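You operate a simulated robot arm through the tools that you are given. There is no shell and no other tool. Be economical: measure what you need, move in short steps, check, and stop when the job is done.

You are at the controls of a simulated two-armed robot. One attempt, no reset.

## Task
Tip all the clover seed onto the soil in the wide tray.
Fine: Hold the clover shaker with one hand to push its slider open, and again to push it shut once it stands back on the table. Spill no more than a spoonful and drop nothing. Set down upright: clover shaker.

The check looks at the end state, three seconds after you hand in, the way a careful person would. Anything else that was tipped, shoved, dropped, spilled or broken makes it a failure.

## Robot
Two 7-joint arms with two-finger parallel grippers on one trunk, on a base that drives. Base frame: it is fixed to the floor where the robot stands at the start and does not move with it; the origin is under the middle of the robot, x ahead of it, y to its left, z up; the surface under the hand at the start is at about z = 0.8. Readings come in m, rad, newtons and seconds.
The left shoulder is at the start at [0.11, 0.169, 1.486], the right one opposite. With the tool pointing down near the work surface each hand reaches from about 0.36 to 0.7 m from the robot's upright axis, wherever it stands, measured 20 degrees to its own side. Places, roughly: shaker slider [0.5, 0.2, 0.9]. Payload 1.57 kg a hand.
The TCP of each hand is the grasp point between the finger pads, 0.03 m short of the fingertips. In the tool frame z runs along the fingers and y along their closing line. Largest opening 0.08 m; finger width 0.017, thickness 0.012; the body of the gripper, 0.04 by 0.082 m, starts 0.08 m behind the TCP.
Orientation is that of the tool frame in the base frame, as a unit quaternion [w, x, y, z]. With the fingers straight down and closing along the base's y, the tool's x points along the base's -x, its y along +y and its z along -z.

## Interface
- The arms move only by the tool send_rows. It takes "left_rows", "right_rows" or both (then of equal length, played together; a hand with none holds still); each is one flat list of numbers, 7 for each row, row after row: the shift along the tool's x, y, z in units of 40 mm (1.0 is 40 mm), then the turn, a rotation vector about the tool's x, y, z in units of 4 degrees (1.0 is 4 degrees), then the finger opening in m, from 0 to 0.08. In form: [tx, ty, tz, rx, ry, rz, claw, tx, ty, tz, rx, ry, rz, claw, ...]. A call has 1 to 12 rows; each row shifts and turns the commanded pose from where the row before left it, along the tool's axes as they then stand. A call with a number of a shift or a turn outside -1 to 1 is refused whole. Each row takes 0.2 s and may step no farther than 0.05 m and 0.15 rad from the row before; otherwise, or with a gripper value out of range, the whole call is refused. Where a pose cannot be reached the arm comes as near as it can. A force on the tool above 40 N (or 10 N above the force at the start of the call, whichever is more), or a blocked arm, ends the call early, and 0.2 s more pass. The fingers move at their own pace (about 0.072 m/s each) and stop on an object; they squeeze with about 30 N. The grip force told is the motor's: it shows also when the fingers shut on nothing. Time passes only in rows, and 0.2 s behind the last, so rows that do not move let the fingers close. The reply holds the time, the measured pose of the TCP, the force on the tool along the base axes, the opening and the grip force, in the units named above and with some noise, with the torque about the TCP (base axes, N m) and any sound that the robot's microphone picked up.
- Cameras (640 x 400 px; columns grow to the right, rows downward): "scene" is now at [0.1567, 0.0158, 1.6696]; the picture's right is [0.20, -0.98, 0.00], its down [-0.75, -0.15, -0.65] and it looks along [0.64, 0.13, -0.76] (base axes); focal length 253 px, centre (320, 200). "left" rides on the left gripper at [0.072, 0.007, -0.122] in its tool frame; the picture's right is [-0.09, 1.00, 0.00], its down [-0.84, -0.08, -0.54] and it looks along [-0.54, -0.05, 0.84] (tool axes); focal length 238 px, centre (320, 200). "right" rides on the right gripper at [0.072, -0.007, -0.122] in its tool frame; the picture's right is [0.09, 1.00, 0.00], its down [-0.84, 0.08, -0.54] and it looks along [-0.54, 0.05, 0.84] (tool axes); focal length 238 px, centre (320, 200). There is no depth. A picture from a camera that has moved, and an enlarged one, comes with that camera's place and axes in the base frame and with its lens.
- grab_frame(camera): a new picture of that camera. The clock stands still meanwhile.
- move_column(by): slides the trunk up (or, below 0, down) by that many m; the arms and the scene camera ride with it, the base frame stays. It gives what a move gives, with no picture.
- base_move(legs): drives the robot by 1 to 6 legs, each [ahead, left, turn to the left] in m, m and rad, along the robot's own axes; the way and the turn of a leg run together, so that a leg with both is an arc; at most 1.5 m and 3.142 rad a leg. The arms and the cameras ride along, it lands a little off, and it stops where it bumps. It gives what a move gives.
- aim_head(pan, tilt): turns the head with the scene camera to pan (to the left, within 1.501 rad either way) and tilt (down, from -0.506 to 1.204), counted from straight ahead of the robot. It gives what a move gives.
- inspect(camera, box): a new picture of the part [left, top, right, bottom] of that camera's present view, enlarged. The clock stands still meanwhile.
- close_job(): hands the job in; it is judged then, once.

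Go step by step. Nothing tells you exact positions but the pictures and the camera data: compare them with the known pose of the tool, close in by small moves and look again before you grip or let go. The budget is 120 turns and 100 pictures, counting those below and the enlarged ones. Unless the task says otherwise, let go and move clear before handing in, and close with one line.

The tools are called after ">>>" as a command line: name --argument value ..., lists and objects as JSON in quotes. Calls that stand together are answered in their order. send_rows: Moves the arms, as the interface text tells. Its arguments: {"type":"object","properties":{"left_rows":{"type":"array","items":{"type":"number"}},"right_rows":{"type":"array","items":{"type":"number"}}},"required":[]} The other tools are called the same way: move_column (by) slides the trunk up or down; base_move (legs) drives the base; aim_head (pan, tilt) turns the head that bears the scene camera; grab_frame (camera) takes a picture; inspect (camera, box) takes an enlarged picture of a part of a camera's view; close_job () hands the job in.

At the start:

```text
clock: 0.0
left_tcp_pos: [0.518, 0.498, 0.9993]
left_tool_rot: [0.0, 0.0, 1.0, 0.0]
left_contact_force: [-0.2, -0.6, -0.6]
left_wrist_torque: [0.0, 0.02, -0.03]
left_grip_width: 0.08
left_grasp_force: 0.0
right_tcp_pos: [0.7074, -0.0752, 1.1363]
right_tool_rot: [0.0, 0.0, 1.0, 0.0]
right_contact_force: [-0.6, 0.1, -0.2]
right_wrist_torque: [-0.01, 0.04, 0.03]
right_grip_width: 0.0801
right_grasp_force: 0.1
trunk travel left (down, up): [-0.8, 0.09]
robot x, y, heading: [0.002, -0.0012, 0.0]
head pan, tilt: [0.199, 0.866]
```

scene: 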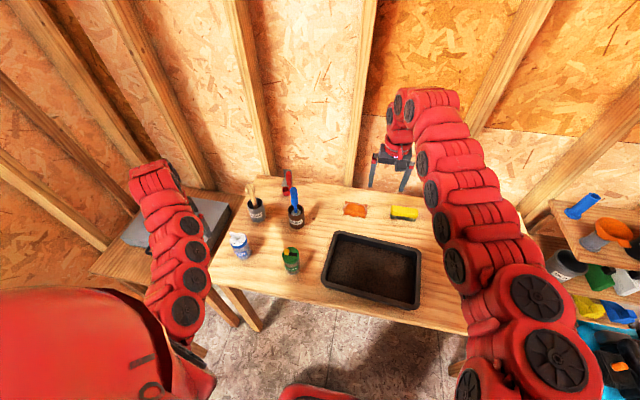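
right: 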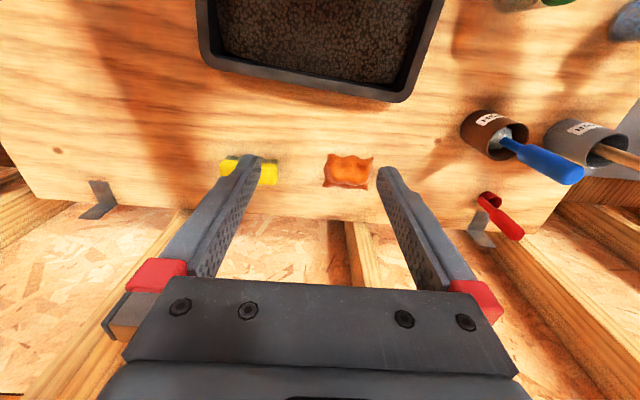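
left: 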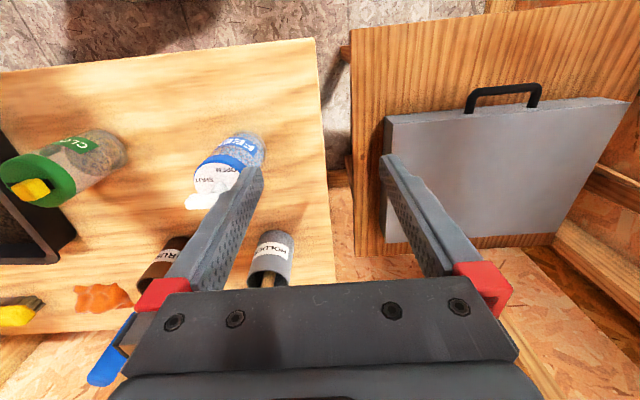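

I see a green-capped clover shaker, a blue-white "fe..." shaker, and the black soil tray. I'll look closer at both shakers.

>>> inspect --camera "scene" --box '[210, 170, 430, 310]'

>>> inspect --camera "left" --box '[0, 110, 280, 285]'

```text
2.86 times, centred on (320, 240) of scene
camera zoom: at [0.1567, 0.0158, 1.6696], right [0.2, -0.98, 0.0], down [-0.75, -0.15, -0.65], along [0.64, 0.13, -0.76], focal length 722 px, centre (320, 86)
```

zoom: 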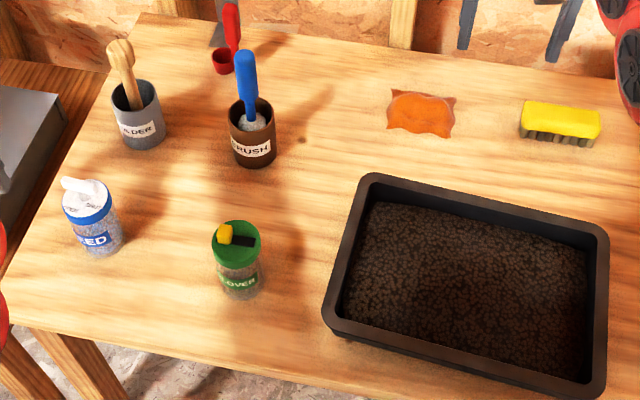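

```text
2.29 times, centred on (140, 198) of left
camera zoom: at [0.4471, 0.5036, 1.1217], right [0.09, 1.0, 0.0], down [0.84, -0.08, 0.54], along [0.54, -0.05, -0.84], focal length 545 px, centre (731, 206)
```

zoom: 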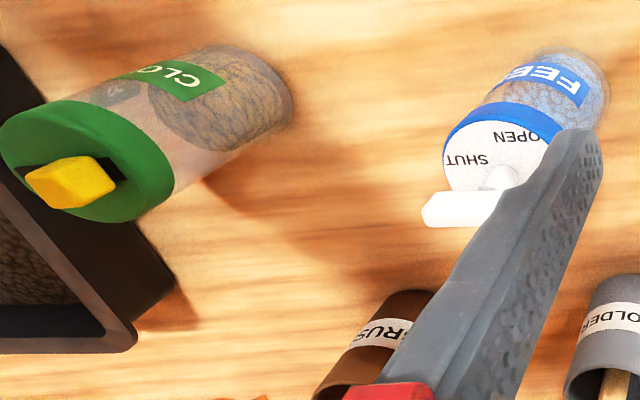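

The clover shaker stands near (0.545, 0.20), lid top about z=0.9, with its yellow slider knob at the +y end of a black slot. I zoom in more to read the lid.

>>> inspect --camera "scene" --box '[270, 235, 318, 283]'

>>> inspect --camera "left" --box '[0, 120, 130, 215]'

```text
8.33 times, centred on (294, 259) of scene
camera zoom: at [0.1567, 0.0158, 1.6696], right [0.2, -0.98, 0.0], down [-0.75, -0.15, -0.65], along [0.64, 0.13, -0.76], focal length 2107 px, centre (537, -292)
```

zoom: 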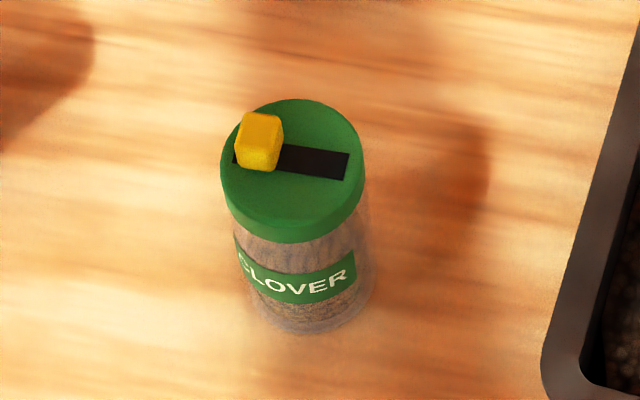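

```text
4.21 times, centred on (65, 168) of left
camera zoom: at [0.4471, 0.5036, 1.1217], right [0.09, 1.0, 0.0], down [0.84, -0.08, 0.54], along [0.54, -0.05, -0.84], focal length 1004 px, centre (1394, 337)
```

zoom: 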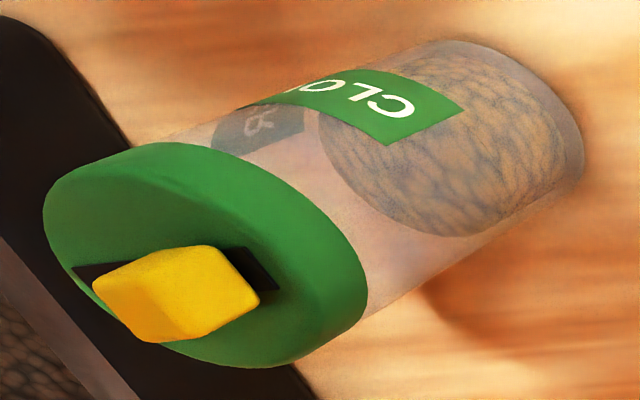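

Slot runs along −y; pushing the knob toward −y opens it. I'll move the left hand above the shaker and pitch it forward to prepare a side grasp from the front.

>>> send_rows --left_rows '[0, 0, -1, 0, 0, 0, 0.08, 0, -0.6, -0.7, 0, 0, 0, 0.08, 0.1, -0.98, -0.1, 0, 0, 0, 0.08, 0.1, -0.98, -0.1, 0, 0, 0, 0.08, 0.1, -0.98, -0.1, 0, 0, 0, 0.08, 0.1, -0.98, -0.1, 0, 0, 0, 0.08, 0.1, -0.98, -0.1, 0, 0, 0, 0.08, 0.1, -0.98, -0.1, 0, 0, 0, 0.08, 0.1, -0.98, -0.1, 0, 0, 0, 0.08]'

>>> send_rows --left_rows '[0, 0, 0, 0, -1, 0, 0.08, 0, 0, 0, 0, -1, 0, 0.08, 0, 0, 0, 0, -1, 0, 0.08, 0, 0, 0, 0, -1, 0, 0.08, 0, 0, 0, 0, -1, 0, 0.08, 0, 0, 0, 0, -1, 0, 0.08, 0, 0, 0, 0, -1, 0, 0.08, 0, 0, 0, 0, -1, 0, 0.08, 0, 0, 0, 0, -1, 0, 0.08, 0, 0, 0, 0, -1, 0, 0.08, 0, 0, 0, 0, -1, 0, 0.08, 0, 0, 0, 0, -1, 0, 0.08]'

>>> send_rows --left_rows '[0, 0, 0, 0, -1, 0, 0.08, 0, 0, 0, 0, -1, 0, 0.08, 0, 0, 0, 0, -1, 0, 0.08, 0, 0, 0, 0, -1, 0, 0.08, 0, 0, 0, 0, -1, 0, 0.08, 0, 0, 0, 0, 0, 0, 0.08]'

```text
clock: 2.0
left_tcp_pos: [0.5418, 0.274, 0.9902]
left_tool_rot: [0.002, 0.001, 1.0, 0.003]
left_contact_force: [0.4, -0.1, -0.8]
left_wrist_torque: [0.02, -0.02, 0.01]
left_grip_width: 0.08
left_grasp_force: 0.1
left hand out of reach, approached as far as the arm can: row 2, 3, 4, 5, 6, 7, 8, 9
right_tcp_pos: [0.7071, -0.0748, 1.1372]
right_tool_rot: [-0.001, 0.0, 1.0, 0.0]
right_contact_force: [0.2, -0.5, 0.2]
right_wrist_torque: [0.01, 0.04, 0.01]
right_grip_width: 0.08
right_grasp_force: 0.0
trunk travel left (down, up): [-0.8, 0.09]
robot x, y, heading: [0.0009, 0.0009, -0.005]
head pan, tilt: [0.199, 0.866]
```

```text
clock: 4.6
left_tcp_pos: [0.5418, 0.2754, 0.9869]
left_tool_rot: [0.407, 0.001, 0.913, 0.0]
left_contact_force: [0.0, 0.1, 0.0]
left_wrist_torque: [0.0, 0.01, -0.02]
left_grip_width: 0.0801
left_grasp_force: 0.1
right_tcp_pos: [0.7067, -0.075, 1.1381]
right_tool_rot: [0.0, 0.0, 1.0, 0.0]
right_contact_force: [-0.1, 0.5, -0.9]
right_wrist_torque: [-0.03, 0.05, 0.02]
right_grip_width: 0.0802
right_grasp_force: 0.1
trunk travel left (down, up): [-0.8, 0.09]
robot x, y, heading: [0.0029, -0.0002, -0.002]
head pan, tilt: [0.199, 0.866]
```

```text
clock: 6.0
left_tcp_pos: [0.5434, 0.2753, 0.9871]
left_tool_rot: [0.56, -0.001, 0.828, 0.001]
left_contact_force: [0.1, 0.2, 0.5]
left_wrist_torque: [-0.02, -0.01, 0.02]
left_grip_width: 0.0801
left_grasp_force: 0.0
right_tcp_pos: [0.7079, -0.0736, 1.1367]
right_tool_rot: [0.001, 0.0, 1.0, 0.0]
right_contact_force: [-0.6, 0.6, -0.6]
right_wrist_torque: [-0.04, 0.02, -0.01]
right_grip_width: 0.0803
right_grasp_force: 0.1
trunk travel left (down, up): [-0.8, 0.09]
robot x, y, heading: [-0.0014, -0.0022, 0.001]
head pan, tilt: [0.199, 0.866]
```

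Left hand is now pitched ~22° below horizontal, over open air. Before gripping I test how far the wrist can roll for the pour.

>>> send_rows --left_rows '[0, 0, 0, 0, 0, 1, 0.08, 0, 0, 0, 0, 0, 1, 0.08, 0, 0, 0, 0, 0, 1, 0.08, 0, 0, 0, 0, 0, 1, 0.08, 0, 0, 0, 0, 0, 1, 0.08, 0, 0, 0, 0, 0, 1, 0.08, 0, 0, 0, 0, 0, 1, 0.08, 0, 0, 0, 0, 0, 1, 0.08, 0, 0, 0, 0, 0, 1, 0.08, 0, 0, 0, 0, 0, 1, 0.08, 0, 0, 0, 0, 0, 1, 0.08, 0, 0, 0, 0, 0, 1, 0.08]'

>>> send_rows --left_rows '[0, 0, 0, 0, 0, 1, 0.08, 0, 0, 0, 0, 0, 1, 0.08, 0, 0, 0, 0, 0, 1, 0.08, 0, 0, 0, 0, 0, 1, 0.08, 0, 0, 0, 0, 0, 1, 0.08, 0, 0, 0, 0, 0, 1, 0.08, 0, 0, 0, 0, 0, 1, 0.08, 0, 0, 0, 0, 0, 1, 0.08, 0, 0, 0, 0, 0, 1, 0.08, 0, 0, 0, 0, 0, 1, 0.08, 0, 0, 0, 0, 0, 1, 0.08, 0, 0, 0, 0, 0, 1, 0.08]'

>>> send_rows --left_rows '[0, 0, 0, 0, 0, 1, 0.08, 0, 0, 0, 0, 0, 1, 0.08, 0, 0, 0, 0, 0, 1, 0.08, 0, 0, 0, 0, 0, 1, 0.08, 0, 0, 0, 0, 0, 1, 0.08, 0, 0, 0, 0, 0, 1, 0.08, 0, 0, 0, 0, 0, 1, 0.08, 0, 0, 0, 0, 0, 1, 0.08, 0, 0, 0, 0, 0, 1, 0.08, 0, 0, 0, 0, 0, 1, 0.08, 0, 0, 0, 0, 0, 1, 0.08, 0, 0, 0, 0, 0, 1, 0.08]'

```text
clock: 8.6
left_tcp_pos: [0.5443, 0.2744, 0.9868]
left_tool_rot: [0.511, 0.337, 0.757, 0.229]
left_contact_force: [-0.6, -0.5, -0.6]
left_wrist_torque: [-0.02, -0.02, 0.0]
left_grip_width: 0.0798
left_grasp_force: 0.0
right_tcp_pos: [0.7066, -0.0745, 1.1397]
right_tool_rot: [0.001, 0.0, 1.0, 0.0]
right_contact_force: [0.8, 0.9, -0.4]
right_wrist_torque: [0.01, 0.02, 0.0]
right_grip_width: 0.0798
right_grasp_force: 0.0
trunk travel left (down, up): [-0.8, 0.09]
robot x, y, heading: [-0.0031, 0.0011, -0.0]
head pan, tilt: [0.199, 0.866]
```

```text
clock: 11.2
left_tcp_pos: [0.5428, 0.2748, 0.9877]
left_tool_rot: [0.374, 0.616, 0.555, 0.416]
left_contact_force: [-0.6, -0.5, 0.1]
left_wrist_torque: [-0.01, -0.01, 0.0]
left_grip_width: 0.08
left_grasp_force: 0.2
right_tcp_pos: [0.708, -0.0749, 1.1382]
right_tool_rot: [0.0, 0.0, 1.0, 0.0]
right_contact_force: [0.0, 0.9, 0.4]
right_wrist_torque: [0.01, 0.01, 0.07]
right_grip_width: 0.0799
right_grasp_force: 0.0
trunk travel left (down, up): [-0.8, 0.09]
robot x, y, heading: [-0.001, -0.0019, 0.002]
head pan, tilt: [0.199, 0.866]
```

```text
clock: 13.8
left_tcp_pos: [0.5415, 0.2752, 0.9881]
left_tool_rot: [0.173, 0.789, 0.255, 0.532]
left_contact_force: [0.5, -0.6, 0.5]
left_wrist_torque: [0.03, -0.02, -0.03]
left_grip_width: 0.08
left_grasp_force: 0.0
right_tcp_pos: [0.7075, -0.0747, 1.1378]
right_tool_rot: [0.0, 0.0, 1.0, 0.0]
right_contact_force: [1.0, 0.1, -0.7]
right_wrist_torque: [-0.01, 0.0, 0.02]
right_grip_width: 0.0799
right_grasp_force: 0.0
trunk travel left (down, up): [-0.8, 0.09]
robot x, y, heading: [-0.0004, -0.0037, -0.005]
head pan, tilt: [0.199, 0.866]
```

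Roll works to 144°; I finish to 180° (camera on top), which will be the grasp pose; pouring will be rolling back.

>>> send_rows --left_rows '[0, 0, 0, 0, 0, 1, 0.08, 0, 0, 0, 0, 0, 1, 0.08, 0, 0, 0, 0, 0, 1, 0.08, 0, 0, 0, 0, 0, 1, 0.08, 0, 0, 0, 0, 0, 1, 0.08, 0, 0, 0, 0, 0, 1, 0.08, 0, 0, 0, 0, 0, 1, 0.08, 0, 0, 0, 0, 0, 1, 0.08, 0, 0, 0, 0, 0, 1, 0.08]'

>>> grab_frame --camera "left"

>>> grab_frame --camera "scene"

```text
clock: 15.8
left_tcp_pos: [0.5419, 0.2752, 0.9865]
left_tool_rot: [0.0, 0.828, -0.001, 0.56]
left_contact_force: [0.6, 0.4, 0.5]
left_wrist_torque: [-0.03, 0.0, 0.01]
left_grip_width: 0.0801
left_grasp_force: 0.0
right_tcp_pos: [0.7075, -0.0757, 1.1379]
right_tool_rot: [-0.001, 0.0, 1.0, -0.001]
right_contact_force: [-0.2, 0.6, 1.0]
right_wrist_torque: [-0.01, 0.01, 0.04]
right_grip_width: 0.0798
right_grasp_force: 0.0
trunk travel left (down, up): [-0.8, 0.09]
robot x, y, heading: [0.0012, 0.0003, 0.001]
head pan, tilt: [0.199, 0.866]
```

```text
92 pictures are left
camera left: at [0.4569, 0.268, 1.0993], right [-0.04, -1.0, -0.09], down [-0.82, 0.08, -0.57], along [0.58, 0.05, -0.82], focal length 238 px, centre (320, 200)
```

left: 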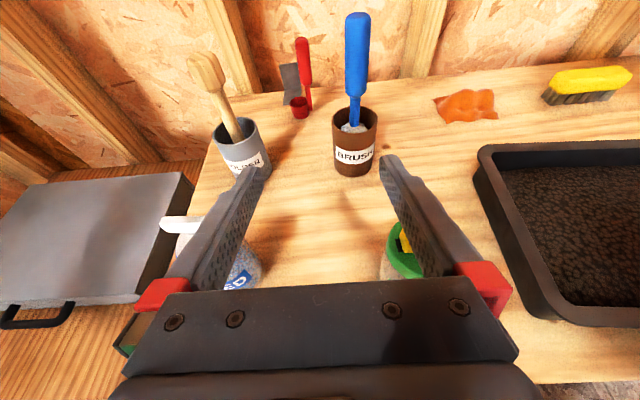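

```text
91 pictures are left
camera scene: at [0.1566, 0.0157, 1.6696], right [0.2, -0.98, 0.0], down [-0.75, -0.15, -0.65], along [0.64, 0.13, -0.76], focal length 253 px, centre (320, 200)
```

scene: 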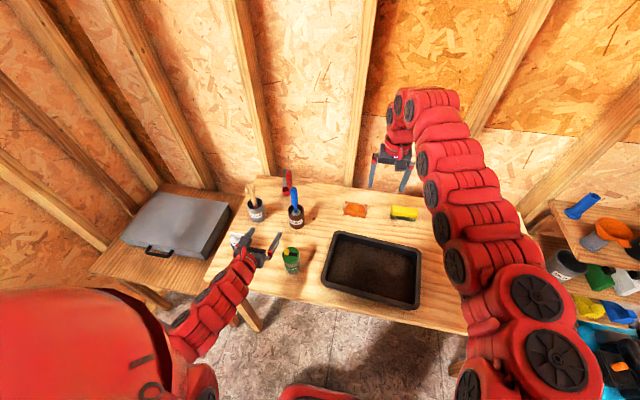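

Now I shift the left hand to y≈0.198, backed off in x, then look before going down.

>>> send_rows --left_rows '[-0.17, 0.48, -0.43, 0, 0, 0, 0.08, -0.17, 0.48, -0.43, 0, 0, 0, 0.08, -0.17, 0.48, -0.43, 0, 0, 0, 0.08, -0.17, 0.48, -0.43, 0, 0, 0, 0.08, 0, 0, 0, 0, 0, 0, 0.08]'

>>> grab_frame --camera "left"

```text
clock: 17.0
left_tcp_pos: [0.4746, 0.2063, 0.9844]
left_tool_rot: [-0.003, 0.83, 0.003, 0.558]
left_contact_force: [-1.4, -0.3, -0.1]
left_wrist_torque: [-0.01, 0.01, 0.01]
left_grip_width: 0.0799
left_grasp_force: 0.0
left hand out of reach, approached as far as the arm can: row 4
right_tcp_pos: [0.708, -0.0745, 1.1375]
right_tool_rot: [-0.001, 0.001, 1.0, 0.0]
right_contact_force: [-0.2, 0.8, 0.2]
right_wrist_torque: [0.0, 0.02, 0.0]
right_grip_width: 0.0799
right_grasp_force: 0.2
trunk travel left (down, up): [-0.8, 0.09]
robot x, y, heading: [-0.0046, -0.0006, 0.003]
head pan, tilt: [0.199, 0.866]
```

```text
90 pictures are left
camera left: at [0.39, 0.1982, 1.0973], right [-0.03, -1.0, -0.09], down [-0.82, 0.07, -0.57], along [0.57, 0.06, -0.82], focal length 238 px, centre (320, 200)
```

left: 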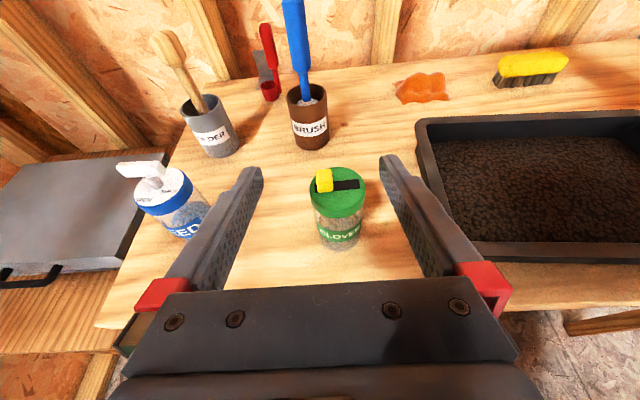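

The shaker is at about (0.541, 0.196). I align y and lower the trunk 0.11 m so the hand sits just before the shaker.

>>> send_rows --left_rows '[0, 0.25, 0, 0, 0, 0, 0.08, 0, 0, 0, 0, 0, 0, 0.08]'

>>> move_column --by -0.11

>>> grab_frame --camera "left"

```text
clock: 17.6
left_tcp_pos: [0.476, 0.1965, 0.9866]
left_tool_rot: [0.0, 0.829, 0.0, 0.559]
left_contact_force: [0.3, 0.3, 0.6]
left_wrist_torque: [0.01, -0.01, 0.03]
left_grip_width: 0.0798
left_grasp_force: 0.0
right_tcp_pos: [0.7065, -0.0741, 1.1388]
right_tool_rot: [-0.001, 0.0, 1.0, 0.0]
right_contact_force: [-0.2, 0.0, -0.2]
right_wrist_torque: [0.01, 0.02, 0.01]
right_grip_width: 0.0799
right_grasp_force: 0.0
trunk travel left (down, up): [-0.8, 0.09]
robot x, y, heading: [0.0004, -0.0037, 0.003]
head pan, tilt: [0.199, 0.866]
```

```text
clock: 19.0
left_tcp_pos: [0.4742, 0.1956, 0.8757]
left_tool_rot: [0.0, 0.829, -0.001, 0.559]
left_contact_force: [0.9, -0.3, -0.3]
left_wrist_torque: [0.04, -0.01, -0.03]
left_grip_width: 0.08
left_grasp_force: 0.1
right_tcp_pos: [0.7076, -0.074, 1.0283]
right_tool_rot: [-0.001, 0.0, 1.0, 0.001]
right_contact_force: [-1.4, 0.0, 0.2]
right_wrist_torque: [-0.01, 0.01, 0.0]
right_grip_width: 0.08
right_grasp_force: 0.0
trunk travel left (down, up): [-0.69, 0.2]
robot x, y, heading: [-0.0021, 0.0004, 0.002]
head pan, tilt: [0.199, 0.866]
```

```text
89 pictures are left
camera left: at [0.3894, 0.1889, 0.9878], right [-0.03, -1.0, -0.09], down [-0.82, 0.08, -0.57], along [0.58, 0.05, -0.81], focal length 238 px, centre (320, 200)
```

left: 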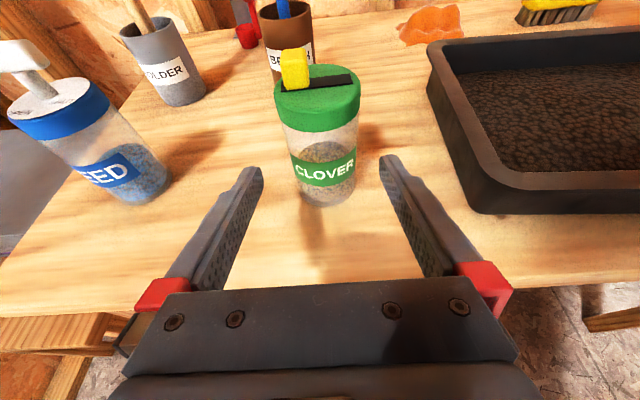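

Well centred. I advance 72 mm along the fingers and look before closing.

>>> send_rows --left_rows '[0, 0, 0.6, 0, 0, 0, 0.08, 0, 0, 0.6, 0, 0, 0, 0.08, 0, 0, 0.6, 0, 0, 0, 0.08, 0, 0, 0, 0, 0, 0, 0.08]'

>>> grab_frame --camera "left"

>>> inspect --camera "scene" --box '[220, 180, 380, 280]'

```text
clock: 20.0
left_tcp_pos: [0.5439, 0.1954, 0.8482]
left_tool_rot: [0.0, 0.828, 0.0, 0.56]
left_contact_force: [-0.1, -0.5, 0.4]
left_wrist_torque: [-0.01, -0.02, -0.02]
left_grip_width: 0.08
left_grasp_force: 0.0
right_tcp_pos: [0.7066, -0.0749, 1.028]
right_tool_rot: [0.001, 0.0, 1.0, -0.001]
right_contact_force: [0.8, -0.9, 0.2]
right_wrist_torque: [-0.02, -0.02, 0.01]
right_grip_width: 0.0799
right_grasp_force: 0.1
trunk travel left (down, up): [-0.69, 0.2]
robot x, y, heading: [-0.0012, 0.0003, -0.006]
head pan, tilt: [0.199, 0.866]
```

```text
88 pictures are left
camera left: at [0.4564, 0.1883, 0.9607], right [-0.04, -1.0, -0.09], down [-0.82, 0.08, -0.57], along [0.58, 0.05, -0.81], focal length 238 px, centre (320, 200)
```

left: 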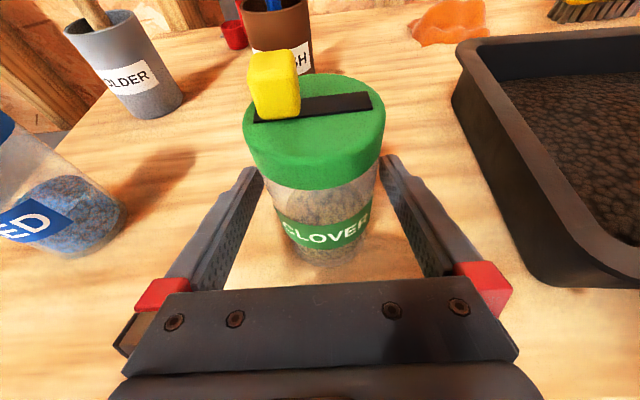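

```text
4.00 times, centred on (300, 230) of scene
camera zoom: at [0.156, 0.0156, 1.5597], right [0.2, -0.98, 0.0], down [-0.75, -0.15, -0.65], along [0.64, 0.13, -0.76], focal length 1011 px, centre (400, 80)
```

zoom: 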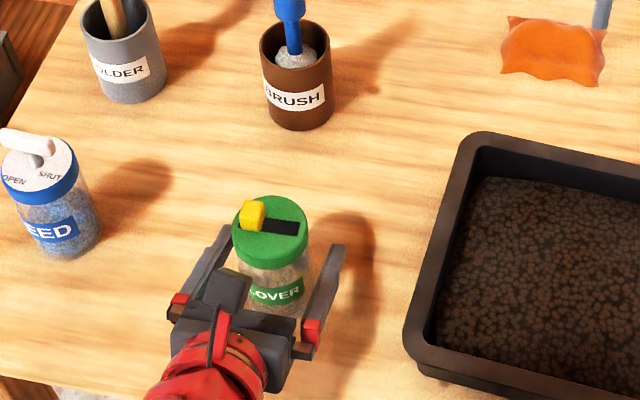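

The body stands between the pads, centred. I close the left fingers.

>>> send_rows --left_rows '[0, 0, 0, 0, 0, 0, 0.06, 0, 0, 0, 0, 0, 0, 0.045, 0, 0, 0, 0, 0, 0, 0.045, 0, 0, 0, 0, 0, 0, 0.045]'

>>> grab_frame --camera "left"

```text
clock: 21.0
left_tcp_pos: [0.542, 0.195, 0.8486]
left_tool_rot: [0.0, 0.829, 0.0, 0.559]
left_contact_force: [0.2, -0.2, 0.0]
left_wrist_torque: [-0.05, -0.02, 0.03]
left_grip_width: 0.0572
left_grasp_force: 30.3
right_tcp_pos: [0.7083, -0.0744, 1.0283]
right_tool_rot: [0.0, 0.0, 1.0, 0.0]
right_contact_force: [-0.6, -0.1, -0.5]
right_wrist_torque: [0.01, -0.02, 0.0]
right_grip_width: 0.0801
right_grasp_force: 0.1
trunk travel left (down, up): [-0.69, 0.2]
robot x, y, heading: [0.0022, -0.0009, -0.0]
head pan, tilt: [0.199, 0.866]
```

```text
86 pictures are left
camera left: at [0.4566, 0.1885, 0.9605], right [-0.03, -1.0, -0.09], down [-0.82, 0.08, -0.57], along [0.58, 0.05, -0.81], focal length 238 px, centre (320, 200)
```

left: 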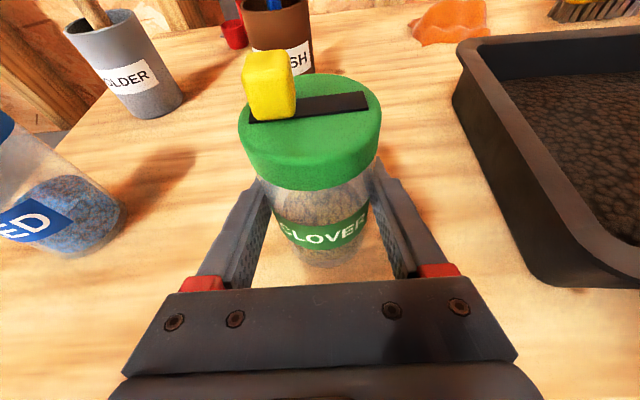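

Shaker is held firmly (57 mm, 30 N). Knob sits around (0.546, 0.211), top ~z 0.925. I bring the right hand, fingers closed, above a point on the +y side of the knob.

>>> send_rows --right_rows '[0.4, 0.81, 0, 0, 0, 0, 0.04, 0.4, 0.81, 0, 0, 0, 0, 0, 0.4, 0.81, 0, 0, 0, 0, 0, 0.4, 0.81, 0, 0, 0, 0, 0, 0.4, 0.81, 0, 0, 0, 0, 0, 0.4, 0.81, 0, 0, 0, 0, 0, 0.4, 0.81, 0, 0, 0, 0, 0, 0.4, 0.81, 0, 0, 0, 0, 0, 0.4, 0.81, 0, 0, 0, 0, 0, 0.4, 0.81, 0, 0, 0, 0, 0, 0, 0, 0, 0, 0, 0, 0]'

>>> grab_frame --camera "right"

>>> grab_frame --camera "scene"

```text
clock: 23.4
left_tcp_pos: [0.5424, 0.1954, 0.848]
left_tool_rot: [0.0, 0.829, -0.001, 0.56]
left_contact_force: [0.8, 0.5, -0.4]
left_wrist_torque: [-0.04, -0.05, 0.01]
left_grip_width: 0.0572
left_grasp_force: 29.9
right_tcp_pos: [0.5473, 0.2496, 1.028]
right_tool_rot: [-0.001, 0.0, 1.0, 0.0]
right_contact_force: [-0.4, -0.4, 0.4]
right_wrist_torque: [0.0, -0.04, 0.0]
right_grip_width: 0.0
right_grasp_force: 21.5
trunk travel left (down, up): [-0.69, 0.2]
robot x, y, heading: [-0.0032, 0.0022, -0.001]
head pan, tilt: [0.199, 0.866]
```

```text
85 pictures are left
camera right: at [0.4754, 0.2426, 1.151], right [-0.09, 1.0, 0.0], down [0.84, 0.08, 0.54], along [0.54, 0.05, -0.84], focal length 238 px, centre (320, 200)
```

right: 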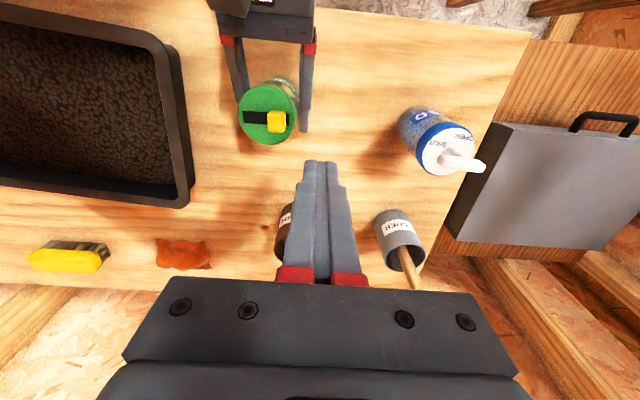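

```text
84 pictures are left
camera scene: at [0.1571, 0.0148, 1.5596], right [0.2, -0.98, 0.0], down [-0.75, -0.15, -0.65], along [0.64, 0.13, -0.76], focal length 253 px, centre (320, 200)
```

scene: 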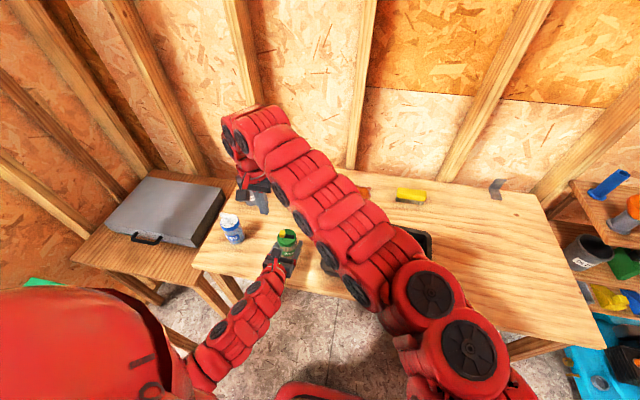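

Knob x ≈ 0.542. I shift slightly and descend beside the knob so the fingertips are ~8 mm above lid level.

>>> send_rows --right_rows '[0.12, 0, 0.75, 0, 0, 0, 0, 0, 0, 0.75, 0, 0, 0, 0, 0, 0, 0.7, 0, 0, 0, 0, 0, 0, 0, 0, 0, 0, 0]'

>>> grab_frame --camera "right"

>>> grab_frame --camera "left"

```text
clock: 24.4
left_tcp_pos: [0.5409, 0.1958, 0.8484]
left_tool_rot: [0.0, 0.828, -0.001, 0.56]
left_contact_force: [0.2, 0.2, -0.7]
left_wrist_torque: [-0.03, -0.01, -0.01]
left_grip_width: 0.0571
left_grasp_force: 30.4
right_tcp_pos: [0.5438, 0.2498, 0.9377]
right_tool_rot: [0.0, 0.0, 1.0, 0.0]
right_contact_force: [0.0, 0.7, 0.2]
right_wrist_torque: [0.04, 0.01, 0.0]
right_grip_width: 0.0
right_grasp_force: 20.7
trunk travel left (down, up): [-0.69, 0.2]
robot x, y, heading: [-0.0016, 0.0007, -0.003]
head pan, tilt: [0.199, 0.866]
```

```text
83 pictures are left
camera right: at [0.4713, 0.2425, 1.0607], right [-0.09, 1.0, 0.0], down [0.84, 0.08, 0.54], along [0.54, 0.05, -0.84], focal length 238 px, centre (320, 200)
```

right: 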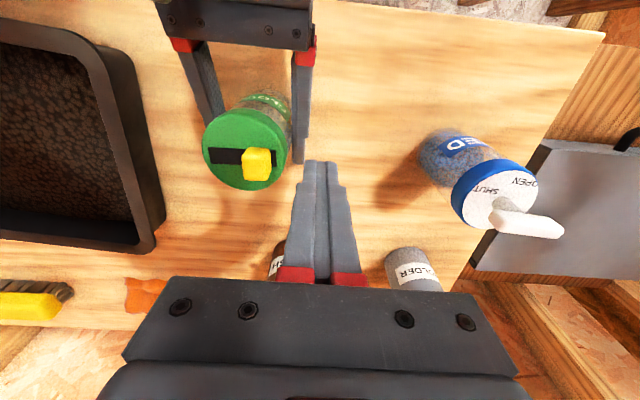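

```text
82 pictures are left
camera left: at [0.4566, 0.1885, 0.9605], right [-0.03, -1.0, -0.09], down [-0.82, 0.08, -0.57], along [0.58, 0.05, -0.81], focal length 238 px, centre (320, 200)
```

left: 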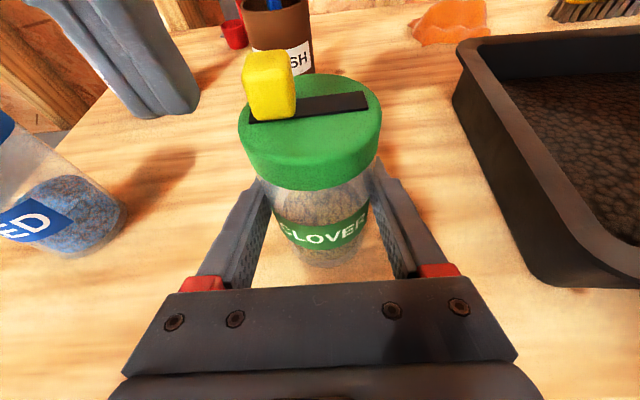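

Fingertips are beside the knob, at knob-base height. I push slowly toward −y.

>>> send_rows --right_rows '[0, -0.25, 0, 0, 0, 0, 0, 0, -0.25, 0, 0, 0, 0, 0, 0, -0.2, 0, 0, 0, 0, 0, 0, -0.2, 0, 0, 0, 0, 0, 0, -0.15, 0, 0, 0, 0, 0, 0, 0, 0, 0, 0, 0, 0]'

>>> grab_frame --camera "left"

```text
clock: 25.8
left_tcp_pos: [0.5429, 0.1952, 0.8475]
left_tool_rot: [0.0, 0.829, -0.001, 0.559]
left_contact_force: [0.6, -2.5, 0.3]
left_wrist_torque: [0.13, 0.02, -0.01]
left_grip_width: 0.0569
left_grasp_force: 30.1
right_tcp_pos: [0.543, 0.2075, 0.9396]
right_tool_rot: [0.0, 0.0, 1.0, -0.001]
right_contact_force: [-0.2, 3.1, -0.5]
right_wrist_torque: [0.06, 0.05, -0.01]
right_grip_width: 0.0001
right_grasp_force: 21.8
trunk travel left (down, up): [-0.69, 0.2]
robot x, y, heading: [-0.0001, 0.0009, 0.0]
head pan, tilt: [0.199, 0.866]
```

```text
81 pictures are left
camera left: at [0.4567, 0.1887, 0.9605], right [-0.03, -1.0, -0.09], down [-0.82, 0.08, -0.57], along [0.58, 0.05, -0.81], focal length 238 px, centre (320, 200)
```

left: 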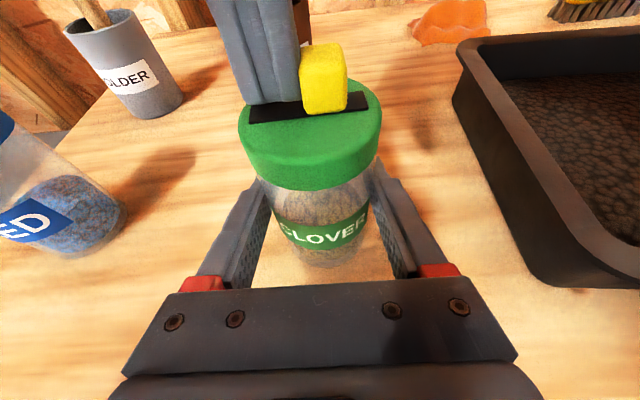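

The knob slides with 3 N. About 10 mm of slot remains; I continue in small steps.

>>> send_rows --right_rows '[0, -0.1, 0, 0, 0, 0, 0, 0, -0.08, 0, 0, 0, 0, 0, 0, -0.06, 0, 0, 0, 0, 0, 0, 0, 0, 0, 0, 0, 0]'

>>> grab_frame --camera "left"

```text
clock: 26.8
left_tcp_pos: [0.5427, 0.1944, 0.8478]
left_tool_rot: [0.0, 0.829, -0.001, 0.559]
left_contact_force: [-0.5, -11.7, -1.6]
left_wrist_torque: [0.77, -0.04, -0.04]
left_grip_width: 0.057
left_grasp_force: 30.2
right_tcp_pos: [0.5423, 0.1986, 0.9408]
right_tool_rot: [0.0, 0.001, 1.0, 0.0]
right_contact_force: [1.1, 11.0, 0.4]
right_wrist_torque: [0.27, 0.05, 0.07]
right_grip_width: 0.0
right_grasp_force: 20.5
trunk travel left (down, up): [-0.69, 0.2]
robot x, y, heading: [0.0005, 0.0027, 0.001]
head pan, tilt: [0.199, 0.866]
```

```text
80 pictures are left
camera left: at [0.4567, 0.1883, 0.9605], right [-0.04, -1.0, -0.09], down [-0.82, 0.08, -0.57], along [0.58, 0.05, -0.81], focal length 238 px, centre (320, 200)
```

left: 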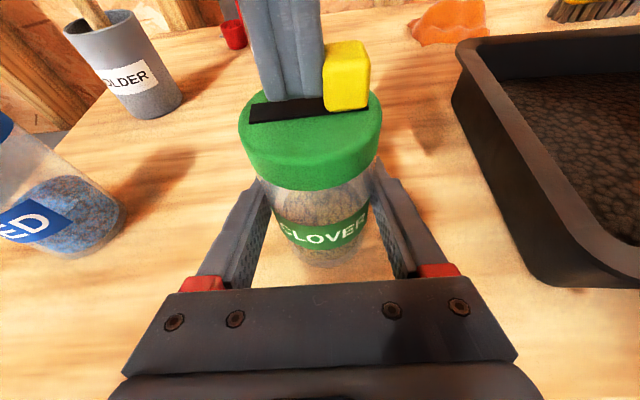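

Slider is at its end stop (11 N) – open. I back the right hand off, raise it and bring it back to its former place.

>>> send_rows --right_rows '[0, 0.3, 0, 0, 0, 0, 0, 0, 0.4, 0, 0, 0, 0, 0, 0, 0, -1, 0, 0, 0, 0, 0, 0, -1, 0, 0, 0, 0, 0, 0, -0.7, 0, 0, 0, 0, 0, 0, 0, 0, 0, 0, 0]'

>>> send_rows --right_rows '[-0.2, -0.95, 0, 0, 0, 0, 0, -0.3, -0.95, 0, 0, 0, 0, 0, -0.4, -0.95, 0, 0, 0, 0, 0, -0.4, -0.95, 0, 0, 0, 0, 0, -0.4, -0.95, 0, 0, 0, 0, 0, -0.4, -0.95, 0, 0, 0, 0, 0, -0.4, -0.95, 0, 0, 0, 0, 0, -0.4, -0.95, 0, 0, 0, 0, 0, -0.4, -0.95, 0, 0, 0, 0, 0, 0, -0.95, 0, 0, 0, 0, 0, 0, 0, 0, 0, 0, 0, 0]'

>>> inspect --camera "left" --box '[220, 30, 420, 155]'

>>> grab_frame --camera "scene"

```text
clock: 28.2
left_tcp_pos: [0.5422, 0.195, 0.848]
left_tool_rot: [0.0, 0.829, -0.001, 0.559]
left_contact_force: [1.0, 0.6, 0.9]
left_wrist_torque: [-0.01, 0.01, -0.02]
left_grip_width: 0.057
left_grasp_force: 29.6
right_tcp_pos: [0.5409, 0.2257, 1.0488]
right_tool_rot: [0.0, -0.001, 1.0, 0.0]
right_contact_force: [0.6, -0.2, -0.5]
right_wrist_torque: [-0.03, -0.01, 0.0]
right_grip_width: 0.0
right_grasp_force: 21.8
trunk travel left (down, up): [-0.69, 0.2]
robot x, y, heading: [-0.0, -0.0009, -0.002]
head pan, tilt: [0.199, 0.866]
```

```text
clock: 30.6
left_tcp_pos: [0.5427, 0.1959, 0.8477]
left_tool_rot: [0.0, 0.829, 0.0, 0.559]
left_contact_force: [0.7, -1.2, 1.1]
left_wrist_torque: [0.04, 0.0, -0.03]
left_grip_width: 0.0573
left_grasp_force: 29.4
right_tcp_pos: [0.6758, -0.152, 1.0465]
right_tool_rot: [0.0, -0.001, 1.0, -0.001]
right_contact_force: [0.1, 0.6, -0.2]
right_wrist_torque: [0.05, 0.02, -0.01]
right_grip_width: 0.0001
right_grasp_force: 21.4
trunk travel left (down, up): [-0.69, 0.2]
robot x, y, heading: [0.0013, -0.0001, 0.002]
head pan, tilt: [0.199, 0.866]
```

```text
3.20 times, centred on (320, 92) of left
camera zoom: at [0.4567, 0.1891, 0.9604], right [-0.04, -1.0, -0.09], down [-0.82, 0.08, -0.57], along [0.58, 0.05, -0.81], focal length 763 px, centre (320, 544)
```

zoom: 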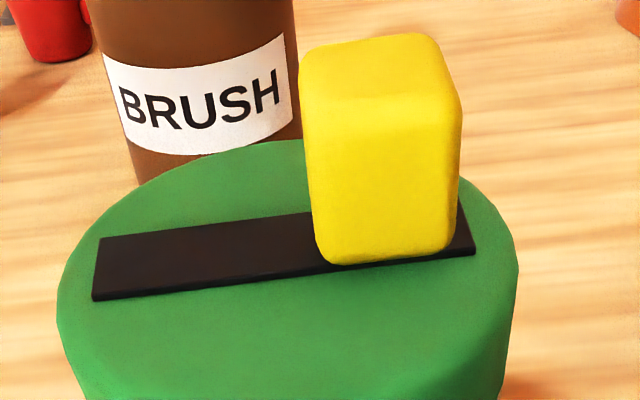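

```text
78 pictures are left
camera scene: at [0.1568, 0.0168, 1.5596], right [0.2, -0.98, 0.0], down [-0.75, -0.15, -0.65], along [0.64, 0.13, -0.76], focal length 253 px, centre (320, 200)
```

scene: 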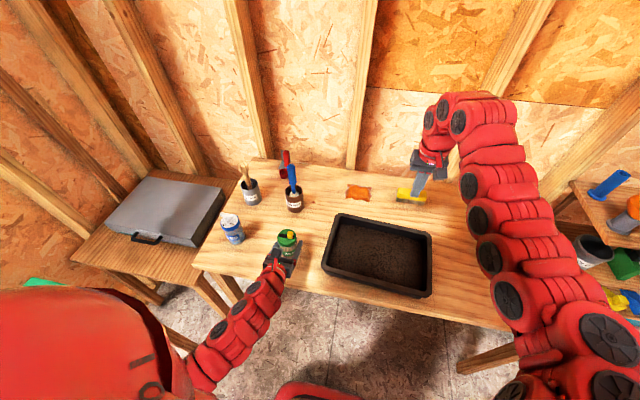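

Fully open. Tray spans about x 0.475–0.69, y −0.235–0.075. I raise the trunk to lift the shaker straight up, then shift the right hand out of the way.

>>> move_column --by 0.16

>>> send_rows --right_rows '[0.2, -0.95, 0, 0, 0, 0, 0, 0.2, -0.95, 0, 0, 0, 0, 0, 0.2, -0.95, 0, 0, 0, 0, 0, 0.2, -0.95, 0, 0, 0, 0, 0, 0.2, -0.95, 0, 0, 0, 0, 0, 0, 0, 0, 0, 0, 0, 0]'

>>> grab_frame --camera "left"

```text
clock: 32.5
left_tcp_pos: [0.5425, 0.1951, 1.0077]
left_tool_rot: [0.0, 0.829, 0.0, 0.559]
left_contact_force: [-0.5, -0.5, -0.9]
left_wrist_torque: [0.0, -0.04, -0.02]
left_grip_width: 0.057
left_grasp_force: 30.3
right_tcp_pos: [0.6753, -0.1533, 1.2056]
right_tool_rot: [0.0, 0.0, 1.0, 0.0]
right_contact_force: [-0.3, -0.1, -0.2]
right_wrist_torque: [0.02, 0.02, 0.0]
right_grip_width: 0.0003
right_grasp_force: 21.7
trunk travel left (down, up): [-0.85, 0.04]
robot x, y, heading: [0.0002, -0.0, -0.0]
head pan, tilt: [0.199, 0.866]
```

```text
clock: 33.9
left_tcp_pos: [0.5424, 0.1965, 1.0079]
left_tool_rot: [0.0, 0.829, 0.0, 0.559]
left_contact_force: [-0.1, 0.0, -1.8]
left_wrist_torque: [-0.02, -0.02, -0.01]
left_grip_width: 0.0573
left_grasp_force: 29.7
right_tcp_pos: [0.6363, -0.3426, 1.2048]
right_tool_rot: [0.0, 0.0, 1.0, -0.001]
right_contact_force: [-0.1, -0.4, 0.4]
right_wrist_torque: [0.02, 0.0, 0.02]
right_grip_width: 0.0001
right_grasp_force: 21.1
trunk travel left (down, up): [-0.85, 0.04]
robot x, y, heading: [0.0003, 0.0018, -0.001]
head pan, tilt: [0.199, 0.866]
```

```text
77 pictures are left
camera left: at [0.4569, 0.1891, 1.1202], right [-0.03, -1.0, -0.09], down [-0.82, 0.08, -0.57], along [0.58, 0.05, -0.82], focal length 238 px, centre (320, 200)
```

left: 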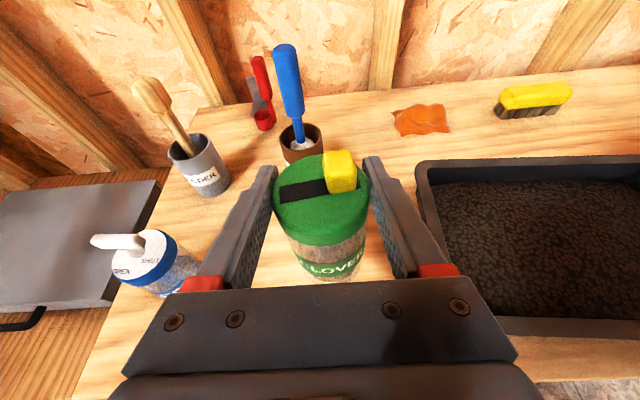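

The shaker is lifted cleanly. Now I carry it over the tray to about (0.60, −0.09).

>>> send_rows --left_rows '[0.06, 0.79, 0.155, 0, 0, 0, 0.045, 0.06, 0.79, 0.155, 0, 0, 0, 0.045, 0.06, 0.79, 0.155, 0, 0, 0, 0.045, 0.06, 0.79, 0.155, 0, 0, 0, 0.045, 0.06, 0.79, 0.155, 0, 0, 0, 0.045, 0.06, 0.79, 0.155, 0, 0, 0, 0.045, 0.06, 0.79, 0.155, 0, 0, 0, 0.045, 0.06, 0.79, 0.155, 0, 0, 0, 0.045, 0.06, 0.79, 0.155, 0, 0, 0, 0.045, 0, 0, 0, 0, 0, 0, 0.045]'

>>> grab_frame --camera "scene"

```text
clock: 36.0
left_tcp_pos: [0.6021, -0.09, 1.0046]
left_tool_rot: [0.0, 0.829, -0.001, 0.559]
left_contact_force: [0.0, -0.5, -0.8]
left_wrist_torque: [-0.04, -0.01, -0.03]
left_grip_width: 0.0572
left_grasp_force: 29.6
right_tcp_pos: [0.6366, -0.3429, 1.2059]
right_tool_rot: [-0.001, 0.0, 1.0, 0.0]
right_contact_force: [0.0, 0.2, 0.4]
right_wrist_torque: [-0.04, 0.02, 0.04]
right_grip_width: 0.0
right_grasp_force: 22.1
trunk travel left (down, up): [-0.85, 0.04]
robot x, y, heading: [-0.0007, 0.0012, -0.001]
head pan, tilt: [0.199, 0.866]
```

```text
76 pictures are left
camera scene: at [0.1567, 0.0164, 1.7196], right [0.2, -0.98, 0.0], down [-0.75, -0.15, -0.65], along [0.64, 0.13, -0.76], focal length 253 px, centre (320, 200)
```

scene: 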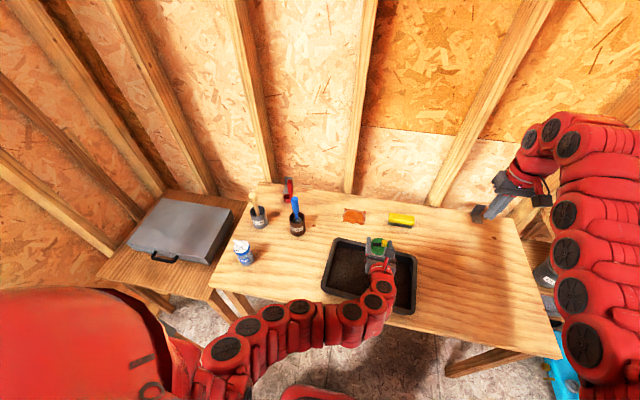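

Shaker is above the tray. I start rolling it (top toward +y) and check.

>>> send_rows --left_rows '[0, 0, 0, 0, 0, -1, 0.045, 0, 0, 0, 0, 0, -1, 0.045, 0, 0, 0, 0, 0, -1, 0.045, 0, 0, 0, 0, 0, -1, 0.045, 0, 0, 0, 0, 0, -1, 0.045, 0, 0, 0, 0, 0, -1, 0.045, 0, 0, 0, 0, 0, -1, 0.045, 0, 0, 0, 0, 0, -1, 0.045, 0, 0, 0, 0, 0, -1, 0.045, 0, 0, 0, 0, 0, -1, 0.045, 0, 0, 0, 0, 0, -1, 0.045, 0, 0, 0, 0, 0, -1, 0.045]'

>>> inspect --camera "scene" --box '[300, 200, 460, 300]'

```text
clock: 38.6
left_tcp_pos: [0.6022, -0.0902, 1.0072]
left_tool_rot: [0.228, 0.757, 0.337, 0.511]
left_contact_force: [0.4, -0.3, -1.5]
left_wrist_torque: [0.08, -0.01, 0.01]
left_grip_width: 0.0567
left_grasp_force: 30.1
right_tcp_pos: [0.6374, -0.3433, 1.2052]
right_tool_rot: [0.0, 0.0, 1.0, 0.0]
right_contact_force: [-0.6, 0.2, 0.0]
right_wrist_torque: [0.03, 0.04, 0.02]
right_grip_width: 0.0
right_grasp_force: 21.0
trunk travel left (down, up): [-0.85, 0.04]
robot x, y, heading: [-0.0002, 0.0009, 0.003]
head pan, tilt: [0.199, 0.866]
```

```text
4.00 times, centred on (380, 250) of scene
camera zoom: at [0.1568, 0.0155, 1.7196], right [0.2, -0.98, 0.0], down [-0.75, -0.15, -0.65], along [0.64, 0.13, -0.76], focal length 1011 px, centre (80, 0)
```

zoom: 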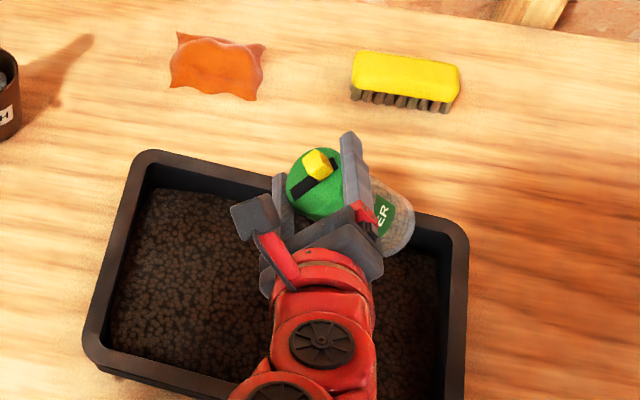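

Tilting well, over the tray. Continue the roll by another 48°, twice.

>>> send_rows --left_rows '[0, 0, 0, 0, 0, -1, 0.045, 0, 0, 0, 0, 0, -1, 0.045, 0, 0, 0, 0, 0, -1, 0.045, 0, 0, 0, 0, 0, -1, 0.045, 0, 0, 0, 0, 0, -1, 0.045, 0, 0, 0, 0, 0, -1, 0.045, 0, 0, 0, 0, 0, -1, 0.045, 0, 0, 0, 0, 0, -1, 0.045, 0, 0, 0, 0, 0, -1, 0.045, 0, 0, 0, 0, 0, -1, 0.045, 0, 0, 0, 0, 0, -1, 0.045, 0, 0, 0, 0, 0, -1, 0.045]'

>>> inspect --camera "scene" --box '[300, 200, 460, 300]'

```text
clock: 41.2
left_tcp_pos: [0.6039, -0.0897, 1.0065]
left_tool_rot: [0.415, 0.555, 0.617, 0.374]
left_contact_force: [-0.5, -0.6, -2.0]
left_wrist_torque: [0.07, 0.01, -0.05]
left_grip_width: 0.057
left_grasp_force: 30.3
right_tcp_pos: [0.6359, -0.3426, 1.2054]
right_tool_rot: [0.001, -0.001, 1.0, 0.0]
right_contact_force: [0.5, -0.2, -0.2]
right_wrist_torque: [-0.01, 0.01, 0.0]
right_grip_width: 0.0
right_grasp_force: 21.2
trunk travel left (down, up): [-0.85, 0.04]
robot x, y, heading: [0.0011, 0.0021, -0.002]
head pan, tilt: [0.199, 0.866]
```

```text
4.00 times, centred on (380, 250) of scene
camera zoom: at [0.1568, 0.0154, 1.7196], right [0.2, -0.98, 0.0], down [-0.75, -0.15, -0.65], along [0.64, 0.13, -0.76], focal length 1011 px, centre (80, 0)
```

zoom: 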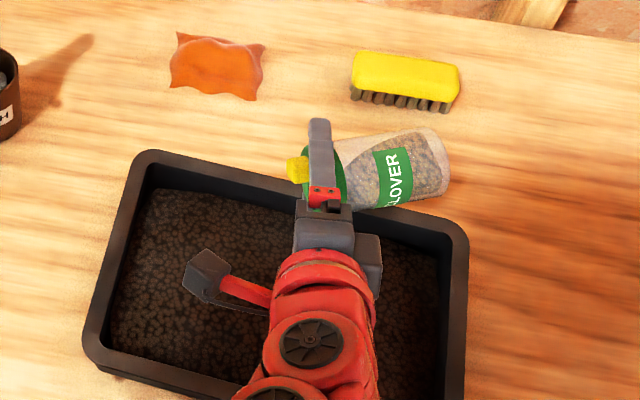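

No seed out yet at ~90°. Continue.

>>> send_rows --left_rows '[0, 0, 0, 0, 0, -1, 0.045, 0, 0, 0, 0, 0, -1, 0.045, 0, 0, 0, 0, 0, -1, 0.045, 0, 0, 0, 0, 0, -1, 0.045, 0, 0, 0, 0, 0, -1, 0.045, 0, 0, 0, 0, 0, -1, 0.045, 0, 0, 0, 0, 0, -1, 0.045, 0, 0, 0, 0, 0, -1, 0.045, 0, 0, 0, 0, 0, -1, 0.045, 0, 0, 0, 0, 0, -1, 0.045, 0, 0, 0, 0, 0, -1, 0.045, 0, 0, 0, 0, 0, -1, 0.045]'

>>> inspect --camera "scene" --box '[300, 200, 460, 300]'

>>> grab_frame --camera "left"

```text
clock: 43.9
left_tcp_pos: [0.6008, -0.0896, 1.0081]
left_tool_rot: [0.532, 0.256, 0.788, 0.173]
left_contact_force: [-0.8, -0.1, -1.2]
left_wrist_torque: [0.02, 0.05, 0.03]
left_grip_width: 0.057
left_grasp_force: 29.6
right_tcp_pos: [0.6358, -0.3433, 1.205]
right_tool_rot: [-0.001, 0.0, 1.0, 0.0]
right_contact_force: [0.3, 0.2, 1.0]
right_wrist_torque: [0.01, 0.02, 0.04]
right_grip_width: 0.0
right_grasp_force: 21.1
trunk travel left (down, up): [-0.85, 0.04]
robot x, y, heading: [0.0016, -0.0001, 0.003]
head pan, tilt: [0.199, 0.866]
```

```text
4.00 times, centred on (380, 250) of scene
camera zoom: at [0.1567, 0.0154, 1.7196], right [0.2, -0.98, 0.0], down [-0.75, -0.15, -0.65], along [0.64, 0.13, -0.76], focal length 1011 px, centre (80, 0)
```

zoom: 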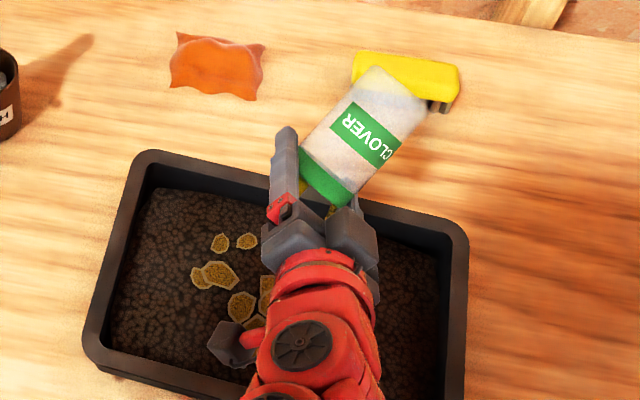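

```text
72 pictures are left
camera left: at [0.469, -0.0418, 1.0024], right [0.25, 0.75, 0.61], down [-0.27, -0.55, 0.79], along [0.93, -0.36, 0.06], focal length 238 px, centre (320, 200)
```

left: 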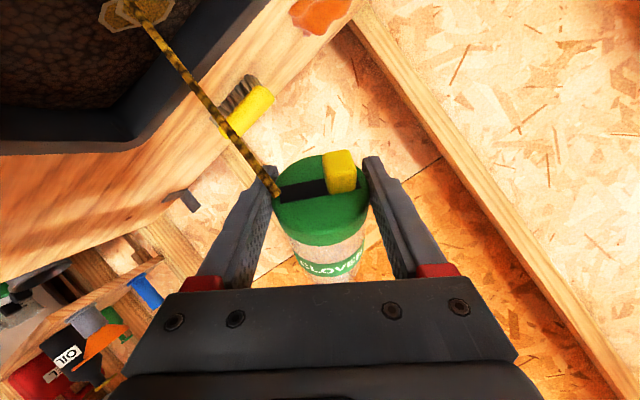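

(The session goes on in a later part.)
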